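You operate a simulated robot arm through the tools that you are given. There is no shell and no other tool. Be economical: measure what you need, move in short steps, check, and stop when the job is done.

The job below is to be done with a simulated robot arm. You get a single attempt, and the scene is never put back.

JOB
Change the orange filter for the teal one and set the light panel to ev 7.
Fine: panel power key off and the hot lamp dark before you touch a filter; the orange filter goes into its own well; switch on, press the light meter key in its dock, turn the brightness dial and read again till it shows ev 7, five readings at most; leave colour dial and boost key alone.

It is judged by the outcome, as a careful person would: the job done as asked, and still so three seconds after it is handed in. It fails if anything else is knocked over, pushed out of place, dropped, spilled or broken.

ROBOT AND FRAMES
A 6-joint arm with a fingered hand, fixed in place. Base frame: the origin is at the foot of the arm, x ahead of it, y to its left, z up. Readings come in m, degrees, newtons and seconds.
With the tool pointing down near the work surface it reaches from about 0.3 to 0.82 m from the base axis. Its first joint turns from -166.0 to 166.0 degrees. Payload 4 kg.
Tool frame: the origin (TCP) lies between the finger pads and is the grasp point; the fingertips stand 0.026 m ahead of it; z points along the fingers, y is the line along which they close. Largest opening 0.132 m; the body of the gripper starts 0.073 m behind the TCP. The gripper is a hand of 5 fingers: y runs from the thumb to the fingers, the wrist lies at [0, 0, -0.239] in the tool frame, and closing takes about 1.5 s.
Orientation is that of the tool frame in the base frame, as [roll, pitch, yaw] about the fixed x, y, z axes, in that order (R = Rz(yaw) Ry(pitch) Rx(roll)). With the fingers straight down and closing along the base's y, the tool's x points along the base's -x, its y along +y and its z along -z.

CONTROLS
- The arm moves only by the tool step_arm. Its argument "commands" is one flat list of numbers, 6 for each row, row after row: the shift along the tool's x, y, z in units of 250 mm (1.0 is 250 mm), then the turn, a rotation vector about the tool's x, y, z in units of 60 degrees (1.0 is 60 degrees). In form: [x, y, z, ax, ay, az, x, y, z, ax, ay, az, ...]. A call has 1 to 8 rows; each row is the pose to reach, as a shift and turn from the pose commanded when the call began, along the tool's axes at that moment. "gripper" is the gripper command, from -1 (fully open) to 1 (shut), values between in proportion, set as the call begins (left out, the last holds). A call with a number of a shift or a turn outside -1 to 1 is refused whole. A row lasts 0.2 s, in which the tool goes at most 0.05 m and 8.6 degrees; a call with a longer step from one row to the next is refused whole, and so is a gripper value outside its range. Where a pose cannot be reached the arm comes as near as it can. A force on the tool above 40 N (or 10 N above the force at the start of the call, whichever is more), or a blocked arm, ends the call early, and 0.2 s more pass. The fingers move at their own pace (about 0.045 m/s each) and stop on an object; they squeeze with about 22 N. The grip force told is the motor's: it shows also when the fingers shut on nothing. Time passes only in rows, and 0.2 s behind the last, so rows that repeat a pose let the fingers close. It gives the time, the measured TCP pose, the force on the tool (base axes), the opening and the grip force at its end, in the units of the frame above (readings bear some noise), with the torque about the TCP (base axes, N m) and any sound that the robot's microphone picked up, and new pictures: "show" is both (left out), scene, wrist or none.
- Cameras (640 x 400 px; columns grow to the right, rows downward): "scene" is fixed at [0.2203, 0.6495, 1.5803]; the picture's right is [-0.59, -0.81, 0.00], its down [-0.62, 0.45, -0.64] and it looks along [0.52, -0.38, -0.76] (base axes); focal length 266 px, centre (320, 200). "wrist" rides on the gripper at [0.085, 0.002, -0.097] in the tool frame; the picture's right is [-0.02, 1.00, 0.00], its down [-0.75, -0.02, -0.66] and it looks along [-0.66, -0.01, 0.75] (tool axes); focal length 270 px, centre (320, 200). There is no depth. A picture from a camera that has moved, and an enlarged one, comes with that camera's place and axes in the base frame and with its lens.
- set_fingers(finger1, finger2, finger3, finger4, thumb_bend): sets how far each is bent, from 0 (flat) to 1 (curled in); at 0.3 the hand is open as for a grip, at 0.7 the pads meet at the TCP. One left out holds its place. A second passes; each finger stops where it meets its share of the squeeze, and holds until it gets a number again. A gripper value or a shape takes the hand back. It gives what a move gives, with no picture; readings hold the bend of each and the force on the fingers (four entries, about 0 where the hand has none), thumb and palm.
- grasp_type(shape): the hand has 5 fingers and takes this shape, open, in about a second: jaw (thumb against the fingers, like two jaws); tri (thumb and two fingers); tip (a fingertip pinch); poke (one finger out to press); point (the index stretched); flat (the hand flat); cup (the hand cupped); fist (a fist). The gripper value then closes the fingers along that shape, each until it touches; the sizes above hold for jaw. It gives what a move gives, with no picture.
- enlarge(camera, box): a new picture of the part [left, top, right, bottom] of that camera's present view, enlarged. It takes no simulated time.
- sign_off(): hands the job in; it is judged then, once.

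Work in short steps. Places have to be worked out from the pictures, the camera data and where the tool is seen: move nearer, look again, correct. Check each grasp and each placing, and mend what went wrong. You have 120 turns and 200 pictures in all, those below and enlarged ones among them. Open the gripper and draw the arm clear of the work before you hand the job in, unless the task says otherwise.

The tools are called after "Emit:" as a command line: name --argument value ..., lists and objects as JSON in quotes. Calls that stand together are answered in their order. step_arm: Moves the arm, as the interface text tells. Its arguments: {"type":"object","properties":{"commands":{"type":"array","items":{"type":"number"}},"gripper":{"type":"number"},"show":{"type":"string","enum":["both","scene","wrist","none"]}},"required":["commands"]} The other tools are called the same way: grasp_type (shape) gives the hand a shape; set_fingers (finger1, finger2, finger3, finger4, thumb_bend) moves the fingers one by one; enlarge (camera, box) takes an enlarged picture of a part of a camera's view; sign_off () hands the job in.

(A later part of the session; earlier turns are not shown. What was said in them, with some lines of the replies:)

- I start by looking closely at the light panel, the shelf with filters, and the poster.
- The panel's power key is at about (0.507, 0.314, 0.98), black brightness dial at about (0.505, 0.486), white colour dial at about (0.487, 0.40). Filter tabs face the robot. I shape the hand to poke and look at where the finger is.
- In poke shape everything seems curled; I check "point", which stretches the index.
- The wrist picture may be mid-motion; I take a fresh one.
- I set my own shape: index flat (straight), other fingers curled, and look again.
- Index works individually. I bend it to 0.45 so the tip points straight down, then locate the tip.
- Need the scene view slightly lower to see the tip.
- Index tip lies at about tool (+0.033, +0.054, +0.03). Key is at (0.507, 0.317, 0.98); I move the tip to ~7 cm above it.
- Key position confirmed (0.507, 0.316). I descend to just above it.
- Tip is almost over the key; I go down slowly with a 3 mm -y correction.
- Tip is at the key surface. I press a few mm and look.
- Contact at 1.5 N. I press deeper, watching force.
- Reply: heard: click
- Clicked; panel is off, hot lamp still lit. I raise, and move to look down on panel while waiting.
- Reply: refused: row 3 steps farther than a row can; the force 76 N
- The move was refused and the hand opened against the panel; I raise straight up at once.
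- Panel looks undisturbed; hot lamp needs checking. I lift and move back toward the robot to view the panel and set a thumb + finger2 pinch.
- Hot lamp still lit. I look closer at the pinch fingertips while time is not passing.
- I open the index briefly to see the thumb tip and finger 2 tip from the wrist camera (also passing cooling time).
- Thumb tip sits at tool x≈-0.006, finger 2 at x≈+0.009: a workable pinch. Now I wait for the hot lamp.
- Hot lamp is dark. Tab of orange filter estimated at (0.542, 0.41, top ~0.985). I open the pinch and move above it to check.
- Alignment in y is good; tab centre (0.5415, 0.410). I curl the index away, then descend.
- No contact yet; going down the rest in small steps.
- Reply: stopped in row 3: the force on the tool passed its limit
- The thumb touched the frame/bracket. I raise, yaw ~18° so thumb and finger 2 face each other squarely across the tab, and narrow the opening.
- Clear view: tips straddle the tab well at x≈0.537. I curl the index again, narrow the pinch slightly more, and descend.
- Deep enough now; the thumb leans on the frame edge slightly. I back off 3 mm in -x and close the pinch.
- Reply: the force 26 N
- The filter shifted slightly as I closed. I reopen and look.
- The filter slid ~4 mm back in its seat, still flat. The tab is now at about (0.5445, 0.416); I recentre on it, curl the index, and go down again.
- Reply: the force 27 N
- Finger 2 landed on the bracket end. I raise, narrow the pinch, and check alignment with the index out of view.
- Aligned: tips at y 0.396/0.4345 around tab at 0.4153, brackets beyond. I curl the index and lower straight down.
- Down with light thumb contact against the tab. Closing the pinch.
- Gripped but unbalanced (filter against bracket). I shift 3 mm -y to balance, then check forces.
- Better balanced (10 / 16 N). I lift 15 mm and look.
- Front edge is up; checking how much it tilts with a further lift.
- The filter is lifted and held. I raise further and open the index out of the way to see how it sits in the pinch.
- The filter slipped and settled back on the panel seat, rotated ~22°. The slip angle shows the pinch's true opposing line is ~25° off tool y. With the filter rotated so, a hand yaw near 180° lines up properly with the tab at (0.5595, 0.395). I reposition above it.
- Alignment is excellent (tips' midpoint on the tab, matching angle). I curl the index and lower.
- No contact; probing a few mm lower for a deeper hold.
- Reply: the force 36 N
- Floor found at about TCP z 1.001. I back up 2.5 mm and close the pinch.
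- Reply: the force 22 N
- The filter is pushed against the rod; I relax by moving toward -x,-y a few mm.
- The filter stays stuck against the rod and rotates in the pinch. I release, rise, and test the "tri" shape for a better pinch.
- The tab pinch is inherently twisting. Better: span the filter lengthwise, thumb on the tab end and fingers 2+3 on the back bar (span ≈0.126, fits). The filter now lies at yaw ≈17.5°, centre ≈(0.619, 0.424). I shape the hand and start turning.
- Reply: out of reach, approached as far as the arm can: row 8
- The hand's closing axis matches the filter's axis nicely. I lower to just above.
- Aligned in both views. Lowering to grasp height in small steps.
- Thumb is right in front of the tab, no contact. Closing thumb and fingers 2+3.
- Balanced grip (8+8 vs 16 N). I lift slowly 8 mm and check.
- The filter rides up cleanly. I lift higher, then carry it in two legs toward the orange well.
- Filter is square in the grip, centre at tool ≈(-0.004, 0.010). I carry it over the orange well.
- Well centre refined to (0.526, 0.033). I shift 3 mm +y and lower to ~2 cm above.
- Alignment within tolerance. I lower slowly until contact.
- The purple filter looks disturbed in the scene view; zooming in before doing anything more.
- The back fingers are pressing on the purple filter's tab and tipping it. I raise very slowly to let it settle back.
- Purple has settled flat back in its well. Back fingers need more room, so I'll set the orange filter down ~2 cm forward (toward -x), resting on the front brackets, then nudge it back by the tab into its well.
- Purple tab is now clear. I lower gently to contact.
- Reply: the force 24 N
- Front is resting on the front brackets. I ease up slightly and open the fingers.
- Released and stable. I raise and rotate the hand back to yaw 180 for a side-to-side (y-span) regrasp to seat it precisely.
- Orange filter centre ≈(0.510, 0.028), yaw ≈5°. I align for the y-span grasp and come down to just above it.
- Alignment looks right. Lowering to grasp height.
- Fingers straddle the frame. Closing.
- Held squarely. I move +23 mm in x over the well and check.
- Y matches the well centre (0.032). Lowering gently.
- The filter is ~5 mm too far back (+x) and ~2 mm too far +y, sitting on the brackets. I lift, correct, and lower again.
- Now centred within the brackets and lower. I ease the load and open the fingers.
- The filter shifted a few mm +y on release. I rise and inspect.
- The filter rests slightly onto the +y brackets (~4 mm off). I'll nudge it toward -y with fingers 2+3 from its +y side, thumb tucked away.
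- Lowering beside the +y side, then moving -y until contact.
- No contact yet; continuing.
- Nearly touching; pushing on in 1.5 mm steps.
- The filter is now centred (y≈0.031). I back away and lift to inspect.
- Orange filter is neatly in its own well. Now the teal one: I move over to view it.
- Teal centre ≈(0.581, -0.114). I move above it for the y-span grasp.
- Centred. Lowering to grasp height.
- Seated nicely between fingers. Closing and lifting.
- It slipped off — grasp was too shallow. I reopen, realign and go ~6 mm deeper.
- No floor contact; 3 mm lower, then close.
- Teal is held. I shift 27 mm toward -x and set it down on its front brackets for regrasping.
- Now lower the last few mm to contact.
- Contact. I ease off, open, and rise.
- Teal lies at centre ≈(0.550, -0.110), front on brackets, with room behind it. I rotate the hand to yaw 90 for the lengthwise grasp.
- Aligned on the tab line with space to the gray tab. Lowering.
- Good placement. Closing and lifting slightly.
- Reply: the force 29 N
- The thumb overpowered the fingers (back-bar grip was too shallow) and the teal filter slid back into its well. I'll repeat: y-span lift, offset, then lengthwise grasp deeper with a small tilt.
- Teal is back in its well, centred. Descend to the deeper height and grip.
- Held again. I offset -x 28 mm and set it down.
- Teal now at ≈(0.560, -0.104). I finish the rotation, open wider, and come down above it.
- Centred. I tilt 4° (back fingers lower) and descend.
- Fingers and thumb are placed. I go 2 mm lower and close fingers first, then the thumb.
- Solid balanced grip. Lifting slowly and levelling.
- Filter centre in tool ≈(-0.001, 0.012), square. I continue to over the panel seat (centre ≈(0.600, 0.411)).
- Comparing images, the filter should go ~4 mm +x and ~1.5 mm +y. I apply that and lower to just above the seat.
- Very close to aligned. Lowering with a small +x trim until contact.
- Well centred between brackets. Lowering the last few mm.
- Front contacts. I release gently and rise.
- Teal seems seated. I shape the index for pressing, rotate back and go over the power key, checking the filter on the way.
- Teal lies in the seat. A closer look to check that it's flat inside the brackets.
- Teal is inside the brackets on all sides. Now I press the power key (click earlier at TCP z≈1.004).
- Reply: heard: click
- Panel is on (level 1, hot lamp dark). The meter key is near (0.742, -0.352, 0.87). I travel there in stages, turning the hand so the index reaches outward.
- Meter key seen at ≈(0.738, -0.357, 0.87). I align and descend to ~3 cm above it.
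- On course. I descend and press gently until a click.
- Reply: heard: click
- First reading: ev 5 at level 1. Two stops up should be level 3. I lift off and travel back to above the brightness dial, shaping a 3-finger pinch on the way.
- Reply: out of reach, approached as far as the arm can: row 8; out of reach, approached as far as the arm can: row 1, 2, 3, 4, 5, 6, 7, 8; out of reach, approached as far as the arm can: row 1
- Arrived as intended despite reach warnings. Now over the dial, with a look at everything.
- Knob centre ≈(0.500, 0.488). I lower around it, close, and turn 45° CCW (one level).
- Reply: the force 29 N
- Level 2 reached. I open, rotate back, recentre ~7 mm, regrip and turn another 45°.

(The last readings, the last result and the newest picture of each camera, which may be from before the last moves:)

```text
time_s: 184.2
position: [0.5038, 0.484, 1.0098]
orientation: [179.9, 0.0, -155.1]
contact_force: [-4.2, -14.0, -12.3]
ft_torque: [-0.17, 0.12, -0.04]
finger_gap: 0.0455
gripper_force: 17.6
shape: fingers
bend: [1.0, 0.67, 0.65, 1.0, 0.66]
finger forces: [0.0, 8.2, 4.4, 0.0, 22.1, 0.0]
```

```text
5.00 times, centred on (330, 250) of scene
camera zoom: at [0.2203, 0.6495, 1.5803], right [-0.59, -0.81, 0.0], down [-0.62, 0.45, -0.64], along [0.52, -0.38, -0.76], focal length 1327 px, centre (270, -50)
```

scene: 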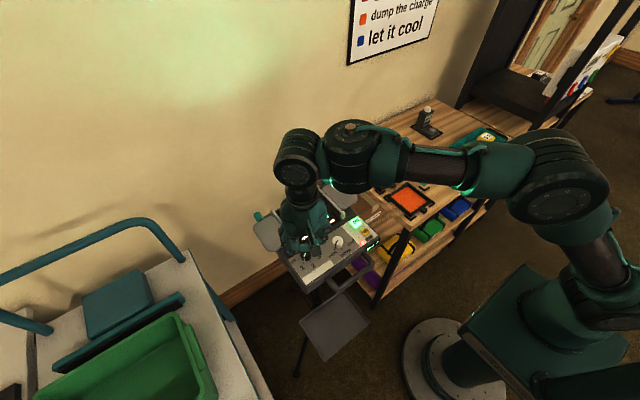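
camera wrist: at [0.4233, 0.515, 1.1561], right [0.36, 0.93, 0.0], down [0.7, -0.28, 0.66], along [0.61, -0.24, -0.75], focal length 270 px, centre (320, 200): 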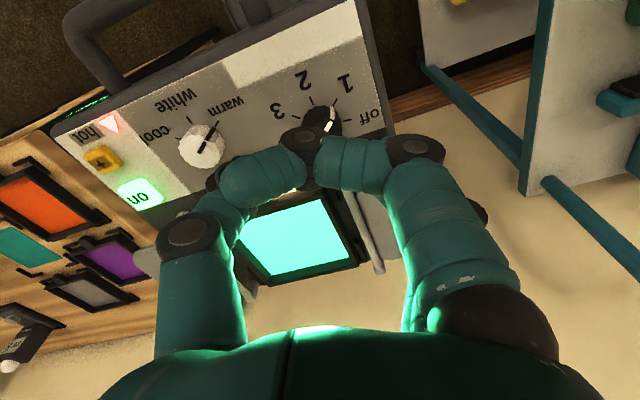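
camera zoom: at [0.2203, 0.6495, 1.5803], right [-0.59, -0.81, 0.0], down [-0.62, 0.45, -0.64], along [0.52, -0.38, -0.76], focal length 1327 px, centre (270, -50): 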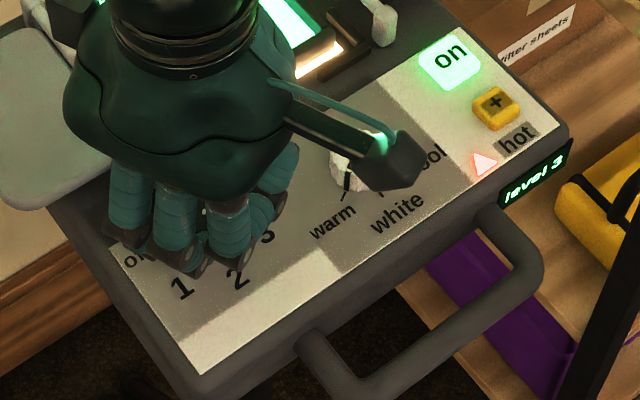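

Level 3 set. I open, rise, reshape to the index pointer and travel back to the meter the same way as before.

Emit:
set_fingers --finger2 0.5 --finger3 0.5 --thumb_bend 0.5

Emit:
step_arm --commands '[0, 0, -0.1, 0, 0, 0, 0, 0, -0.22, 0, 0, 0, 0, 0, -0.3, 0, 0, 0, 0.05, -0.17, -0.3, 0, 0, 0.083, 0.1, -0.35, -0.3, 0, 0, 0.166, 0.15, -0.53, -0.3, 0, 0, 0.25, 0.2, -0.71, -0.3, 0, 0, 0.333, 0.256, -0.878, -0.3, 0, 0, 0.417]' --show "none"

Emit:
set_fingers --finger1 0.42 --finger2 1 --finger3 1 --finger4 1 --thumb_bend 1

Emit:
step_arm --commands '[-0.01, -0.1, 0, 0, 0, 0.07, -0.02, -0.22, 0, 0, 0, 0.14, -0.03, -0.34, 0, 0, 0, 0.22, -0.04, -0.46, 0, 0, 0, 0.3, -0.05, -0.59, 0, 0, 0, 0.38, -0.06, -0.72, 0, 0, 0, 0.46, -0.07, -0.84, 0, 0, 0, 0.53, -0.08, -0.96, 0, 0, 0, 0.6]' --show "scene"

Emit:
enlarge --camera "scene" --box '[250, 180, 390, 280]'

```text
time_s: 185.2
position: [0.5036, 0.4845, 1.0094]
orientation: [179.8, 0.0, -155.1]
contact_force: [0.3, -0.5, 0.0]
ft_torque: [-0.03, 0.02, 0.02]
finger_gap: 0.0525
gripper_force: 0.0
shape: fingers
bend: [1.0, 0.5, 0.5, 1.0, 0.5]
finger forces: [0.0, 0.0, 0.1, 0.0, 0.1, 0.1]
```

```text
time_s: 186.9
position: [0.5342, 0.2589, 1.0824]
orientation: [179.8, -0.1, 179.9]
contact_force: [0.3, -0.3, -0.6]
ft_torque: [0.0, -0.03, -0.01]
finger_gap: 0.0523
gripper_force: 0.2
shape: fingers
bend: [1.0, 0.5, 0.5, 1.0, 0.5]
finger forces: [0.1, 0.1, 0.0, 0.1, 0.0, 0.0]
```

```text
time_s: 187.9
position: [0.5361, 0.2595, 1.0827]
orientation: [179.8, -0.1, 179.9]
contact_force: [0.2, 0.6, 0.2]
ft_torque: [-0.01, 0.01, -0.02]
finger_gap: 0.0488
gripper_force: 0.0
shape: fingers
bend: [0.42, 0.91, 0.91, 1.0, 0.92]
finger forces: [0.0, 0.1, 0.0, 0.1, 0.0, 0.1]
```

```text
time_s: 189.8
position: [0.5574, 0.0182, 1.0824]
orientation: [179.9, -0.2, 143.9]
contact_force: [-0.1, 0.1, 0.6]
ft_torque: [0.01, 0.02, -0.02]
finger_gap: 0.0456
gripper_force: 0.0
shape: fingers
bend: [0.42, 0.98, 0.98, 1.0, 0.93]
finger forces: [0.0, 0.1, 0.0, 0.0, 0.0, 0.0]
```

scene: 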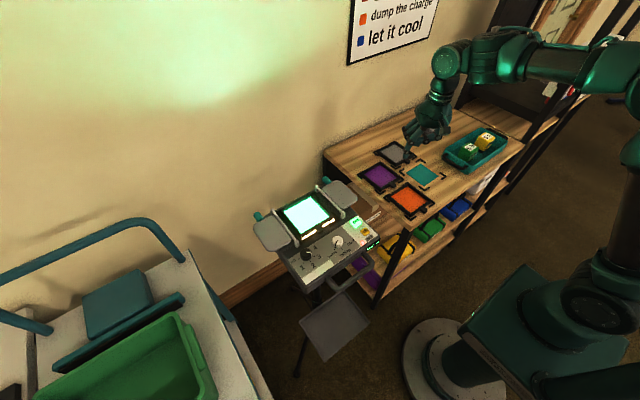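

```text
4.00 times, centred on (320, 230) of scene
camera zoom: at [0.2203, 0.6495, 1.5803], right [-0.59, -0.81, 0.0], down [-0.62, 0.45, -0.64], along [0.52, -0.38, -0.76], focal length 1062 px, centre (320, 80)
```

zoom: 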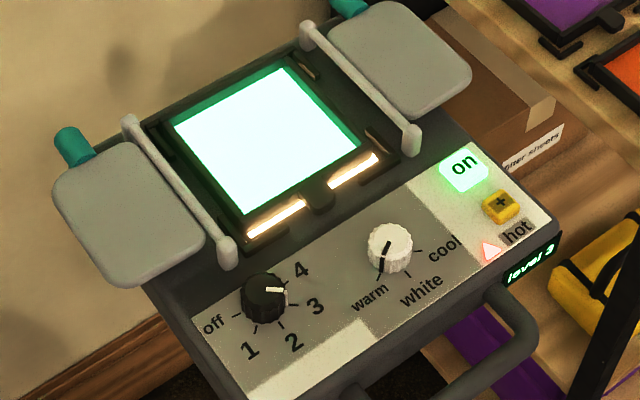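

Level 3 on the dial, colour dial untouched. On to the meter.

Emit:
step_arm --commands '[-0.09, -0.07, 0, 0, 0, 0.1, -0.18, -0.14, 0, 0, 0, 0.2, -0.27, -0.21, 0, 0, 0, 0.3, -0.36, -0.28, 0, 0, 0, 0.41, -0.45, -0.35, 0, 0, 0, 0.52, -0.54, -0.42, 0, 0, 0, 0.63, -0.63, -0.49, 0, 0, 0, 0.73, -0.716, -0.555, 0.01, 0, 0, 0.817]' --show "none"

Emit:
step_arm --commands '[-0.1, 0, 0, 0, 0, 0.1, -0.2, 0.01, 0, 0, 0, 0.22, -0.3, 0.03, 0.04, 0, 0, 0.34, -0.4, 0.05, 0.1, 0, 0, 0.46, -0.48, 0.07, 0.16, 0, 0, 0.58, -0.54, 0.1, 0.24, 0, 0, 0.7, -0.54, 0.12, 0.3, 0, 0, 0.75]' --show "none"

Emit:
step_arm --commands '[-0.005, 0.04, 0.06, 0, 0, 0, -0.009, 0.079, 0.14, 0, 0, 0, -0.009, 0.079, 0.22, 0, 0, 0, -0.009, 0.079, 0.26, 0, 0, 0, -0.009, 0.079, 0.26, 0, 0, 0]' --show "wrist"

```text
time_s: 191.6
position: [0.6211, -0.1985, 1.0796]
orientation: [-179.9, -0.1, 94.8]
contact_force: [-0.3, -0.6, 0.7]
ft_torque: [0.0, -0.01, 0.05]
finger_gap: 0.0457
gripper_force: 0.0
shape: fingers
bend: [0.42, 0.98, 0.98, 1.0, 0.93]
finger forces: [0.1, 0.0, 0.1, 0.1, 0.1, 0.0]
```

```text
time_s: 193.2
position: [0.6629, -0.3327, 1.0048]
orientation: [-179.8, -0.2, 49.7]
contact_force: [-0.2, 0.7, -1.1]
ft_torque: [0.0, 0.02, -0.01]
finger_gap: 0.0454
gripper_force: 0.0
shape: fingers
bend: [0.42, 0.98, 0.98, 1.0, 0.93]
finger forces: [0.1, 0.0, 0.0, 0.0, 0.0, 0.0]
```

```text
time_s: 194.3
position: [0.6764, -0.3447, 0.94]
orientation: [-179.8, -0.1, 49.8]
contact_force: [0.1, 0.4, 0.1]
ft_torque: [-0.01, -0.03, 0.01]
finger_gap: 0.0459
gripper_force: 0.1
shape: fingers
bend: [0.42, 0.98, 0.98, 1.0, 0.93]
finger forces: [0.1, 0.0, 0.0, 0.0, 0.1, 0.1]
camera wrist: at [0.7334, -0.2821, 1.0359], right [0.75, -0.66, 0.0], down [-0.5, -0.57, 0.66], along [-0.44, -0.49, -0.75], focal length 270 px, centre (320, 200)
```

wrist: 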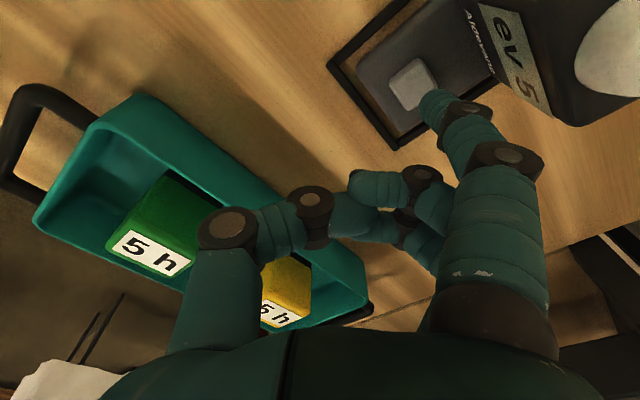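

Same place as before; pressing the key to the click height.

Emit:
step_arm --commands '[0, 0, 0.08, 0, 0, 0, 0, 0, 0.13, 0, 0, 0, 0, 0, 0.15, 0, 0, 0, 0, 0, 0.163, 0, 0, 0]' --show "wrist"

```text
time_s: 195.3
position: [0.676, -0.3444, 0.8992]
orientation: [-179.8, -0.1, 49.9]
contact_force: [-2.7, 0.9, 8.2]
ft_torque: [-0.09, -0.49, -0.03]
finger_gap: 0.0455
gripper_force: 4.1
shape: fingers
bend: [0.43, 0.98, 0.98, 1.0, 0.93]
finger forces: [8.2, 0.0, 0.0, 0.1, 0.1, 0.0]
heard: click
camera wrist: at [0.7332, -0.2812, 0.9956], right [0.75, -0.66, 0.0], down [-0.5, -0.57, 0.66], along [-0.43, -0.49, -0.75], focal length 270 px, centre (320, 200)
```

wrist: 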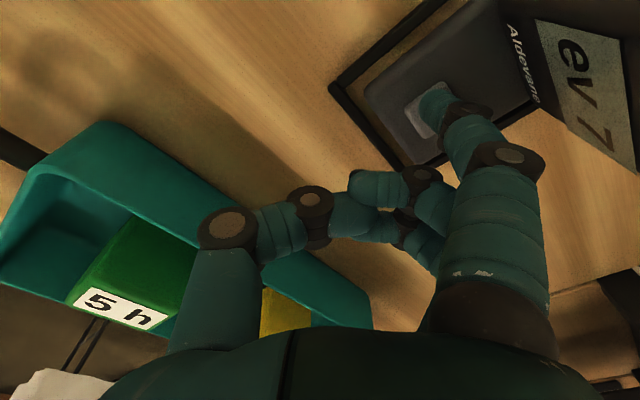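

The meter shows ev 7. I lift off, draw clear, and open the hand, then check the scene.

Emit:
step_arm --commands '[0, 0, -0.16, 0, 0, 0, 0, 0, -0.34, 0, 0, 0, 0, 0, -0.52, 0, 0, 0, 0, 0, -0.7, 0, 0, 0, 0, -0.15, -0.8, 0, 0, 0, 0, -0.3, -0.86, 0, 0, 0, 0, -0.4, -0.9, 0, 0, 0, 0, -0.4, -0.9, 0, 0, 0]' --show "none"

Emit:
grasp_type --shape "jaw"

Emit:
step_arm --commands '[0, 0, 0, 0, 0, 0, 0, 0, 0, 0, 0, 0]' --gripper -1 --show "scene"

Emit:
enlarge --camera "scene" --box '[330, 90, 530, 230]'

Emit:
enlarge --camera "scene" --box '[275, 185, 375, 265]'

```text
time_s: 197.2
position: [0.5983, -0.2798, 1.1235]
orientation: [-179.8, 0.0, 49.9]
contact_force: [-0.7, -0.6, 0.4]
ft_torque: [0.01, 0.02, 0.0]
finger_gap: 0.0455
gripper_force: 0.0
shape: fingers
bend: [0.42, 0.98, 0.98, 1.0, 0.93]
finger forces: [0.0, 0.0, 0.0, 0.0, 0.0, 0.0]
```

```text
time_s: 198.1
position: [0.6015, -0.2785, 1.1242]
orientation: [-179.9, -0.1, 49.9]
contact_force: [0.2, 0.5, 0.1]
ft_torque: [-0.03, -0.01, -0.02]
finger_gap: 0.1319
gripper_force: 0.0
shape: jaw
bend: [0.3, 0.3, 0.3, 0.3, 0.3]
finger forces: [0.0, 0.1, 0.0, 0.0, 0.1, 0.0]
```

```text
time_s: 198.7
position: [0.6006, -0.2802, 1.1241]
orientation: [-179.8, -0.2, 50.0]
contact_force: [-0.3, -0.2, 0.4]
ft_torque: [0.01, -0.02, 0.02]
finger_gap: 0.132
gripper_force: 0.0
shape: jaw
bend: [0.3, 0.3, 0.3, 0.3, 0.3]
finger forces: [0.0, 0.1, 0.0, 0.0, 0.0, 0.0]
```

scene: 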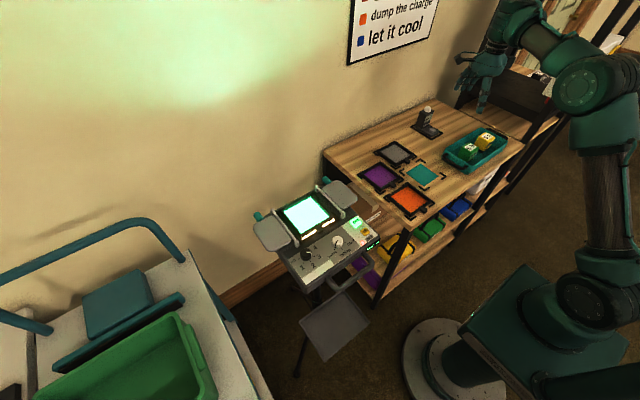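

```text
2.86 times, centred on (430, 160) of scene
camera zoom: at [0.2203, 0.6495, 1.5803], right [-0.59, -0.81, 0.0], down [-0.62, 0.45, -0.64], along [0.52, -0.38, -0.76], focal length 758 px, centre (6, 314)
```

zoom: 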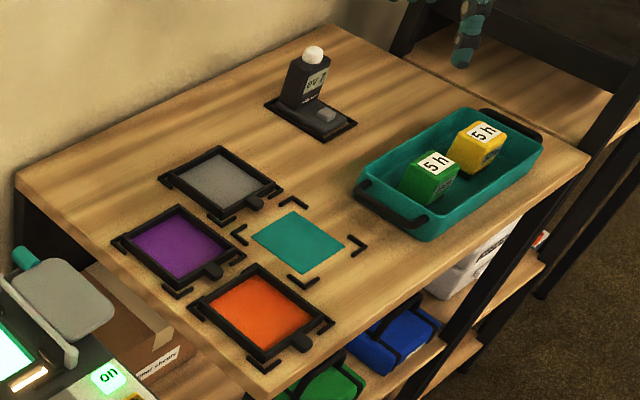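

```text
5.00 times, centred on (325, 225) of scene
camera zoom: at [0.2203, 0.6495, 1.5803], right [-0.59, -0.81, 0.0], down [-0.62, 0.45, -0.64], along [0.52, -0.38, -0.76], focal length 1327 px, centre (295, 75)
```

zoom: 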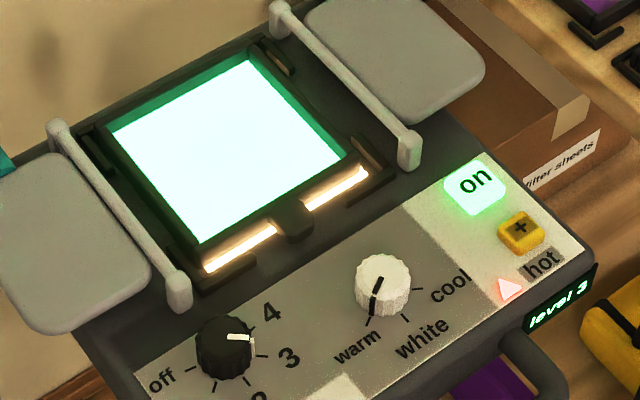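

Everything else is undisturbed, orange is in its well, teal is lit in the panel, level 3, meter ev 7, and the hand is open and clear. Handing in.

Emit:
sign_off

```text
The job is handed in.
```

The teal filter is in the panel, the orange one is in its own well, and the meter reads ev 7 at level 3, taken on the second reading. I switched the power off and let the hot lamp go dark before touching a filter, and never touched the colour dial or boost key.

- **Orange filter dropped:** it slipped from the hand once and fell about 6 cm back onto the panel. I saw no damage.
- **Purple filter tipped:** I tilted it briefly in its well, and it settled back flat.
- **Panel pressed hard:** a mistimed hand opening pushed on the panel with about 66 N. I saw no damage there either.
- **Teal filter off centre:** it sits about 4 mm toward the back of its seat but inside the brackets, so a thin strip of light shows at the front edge.
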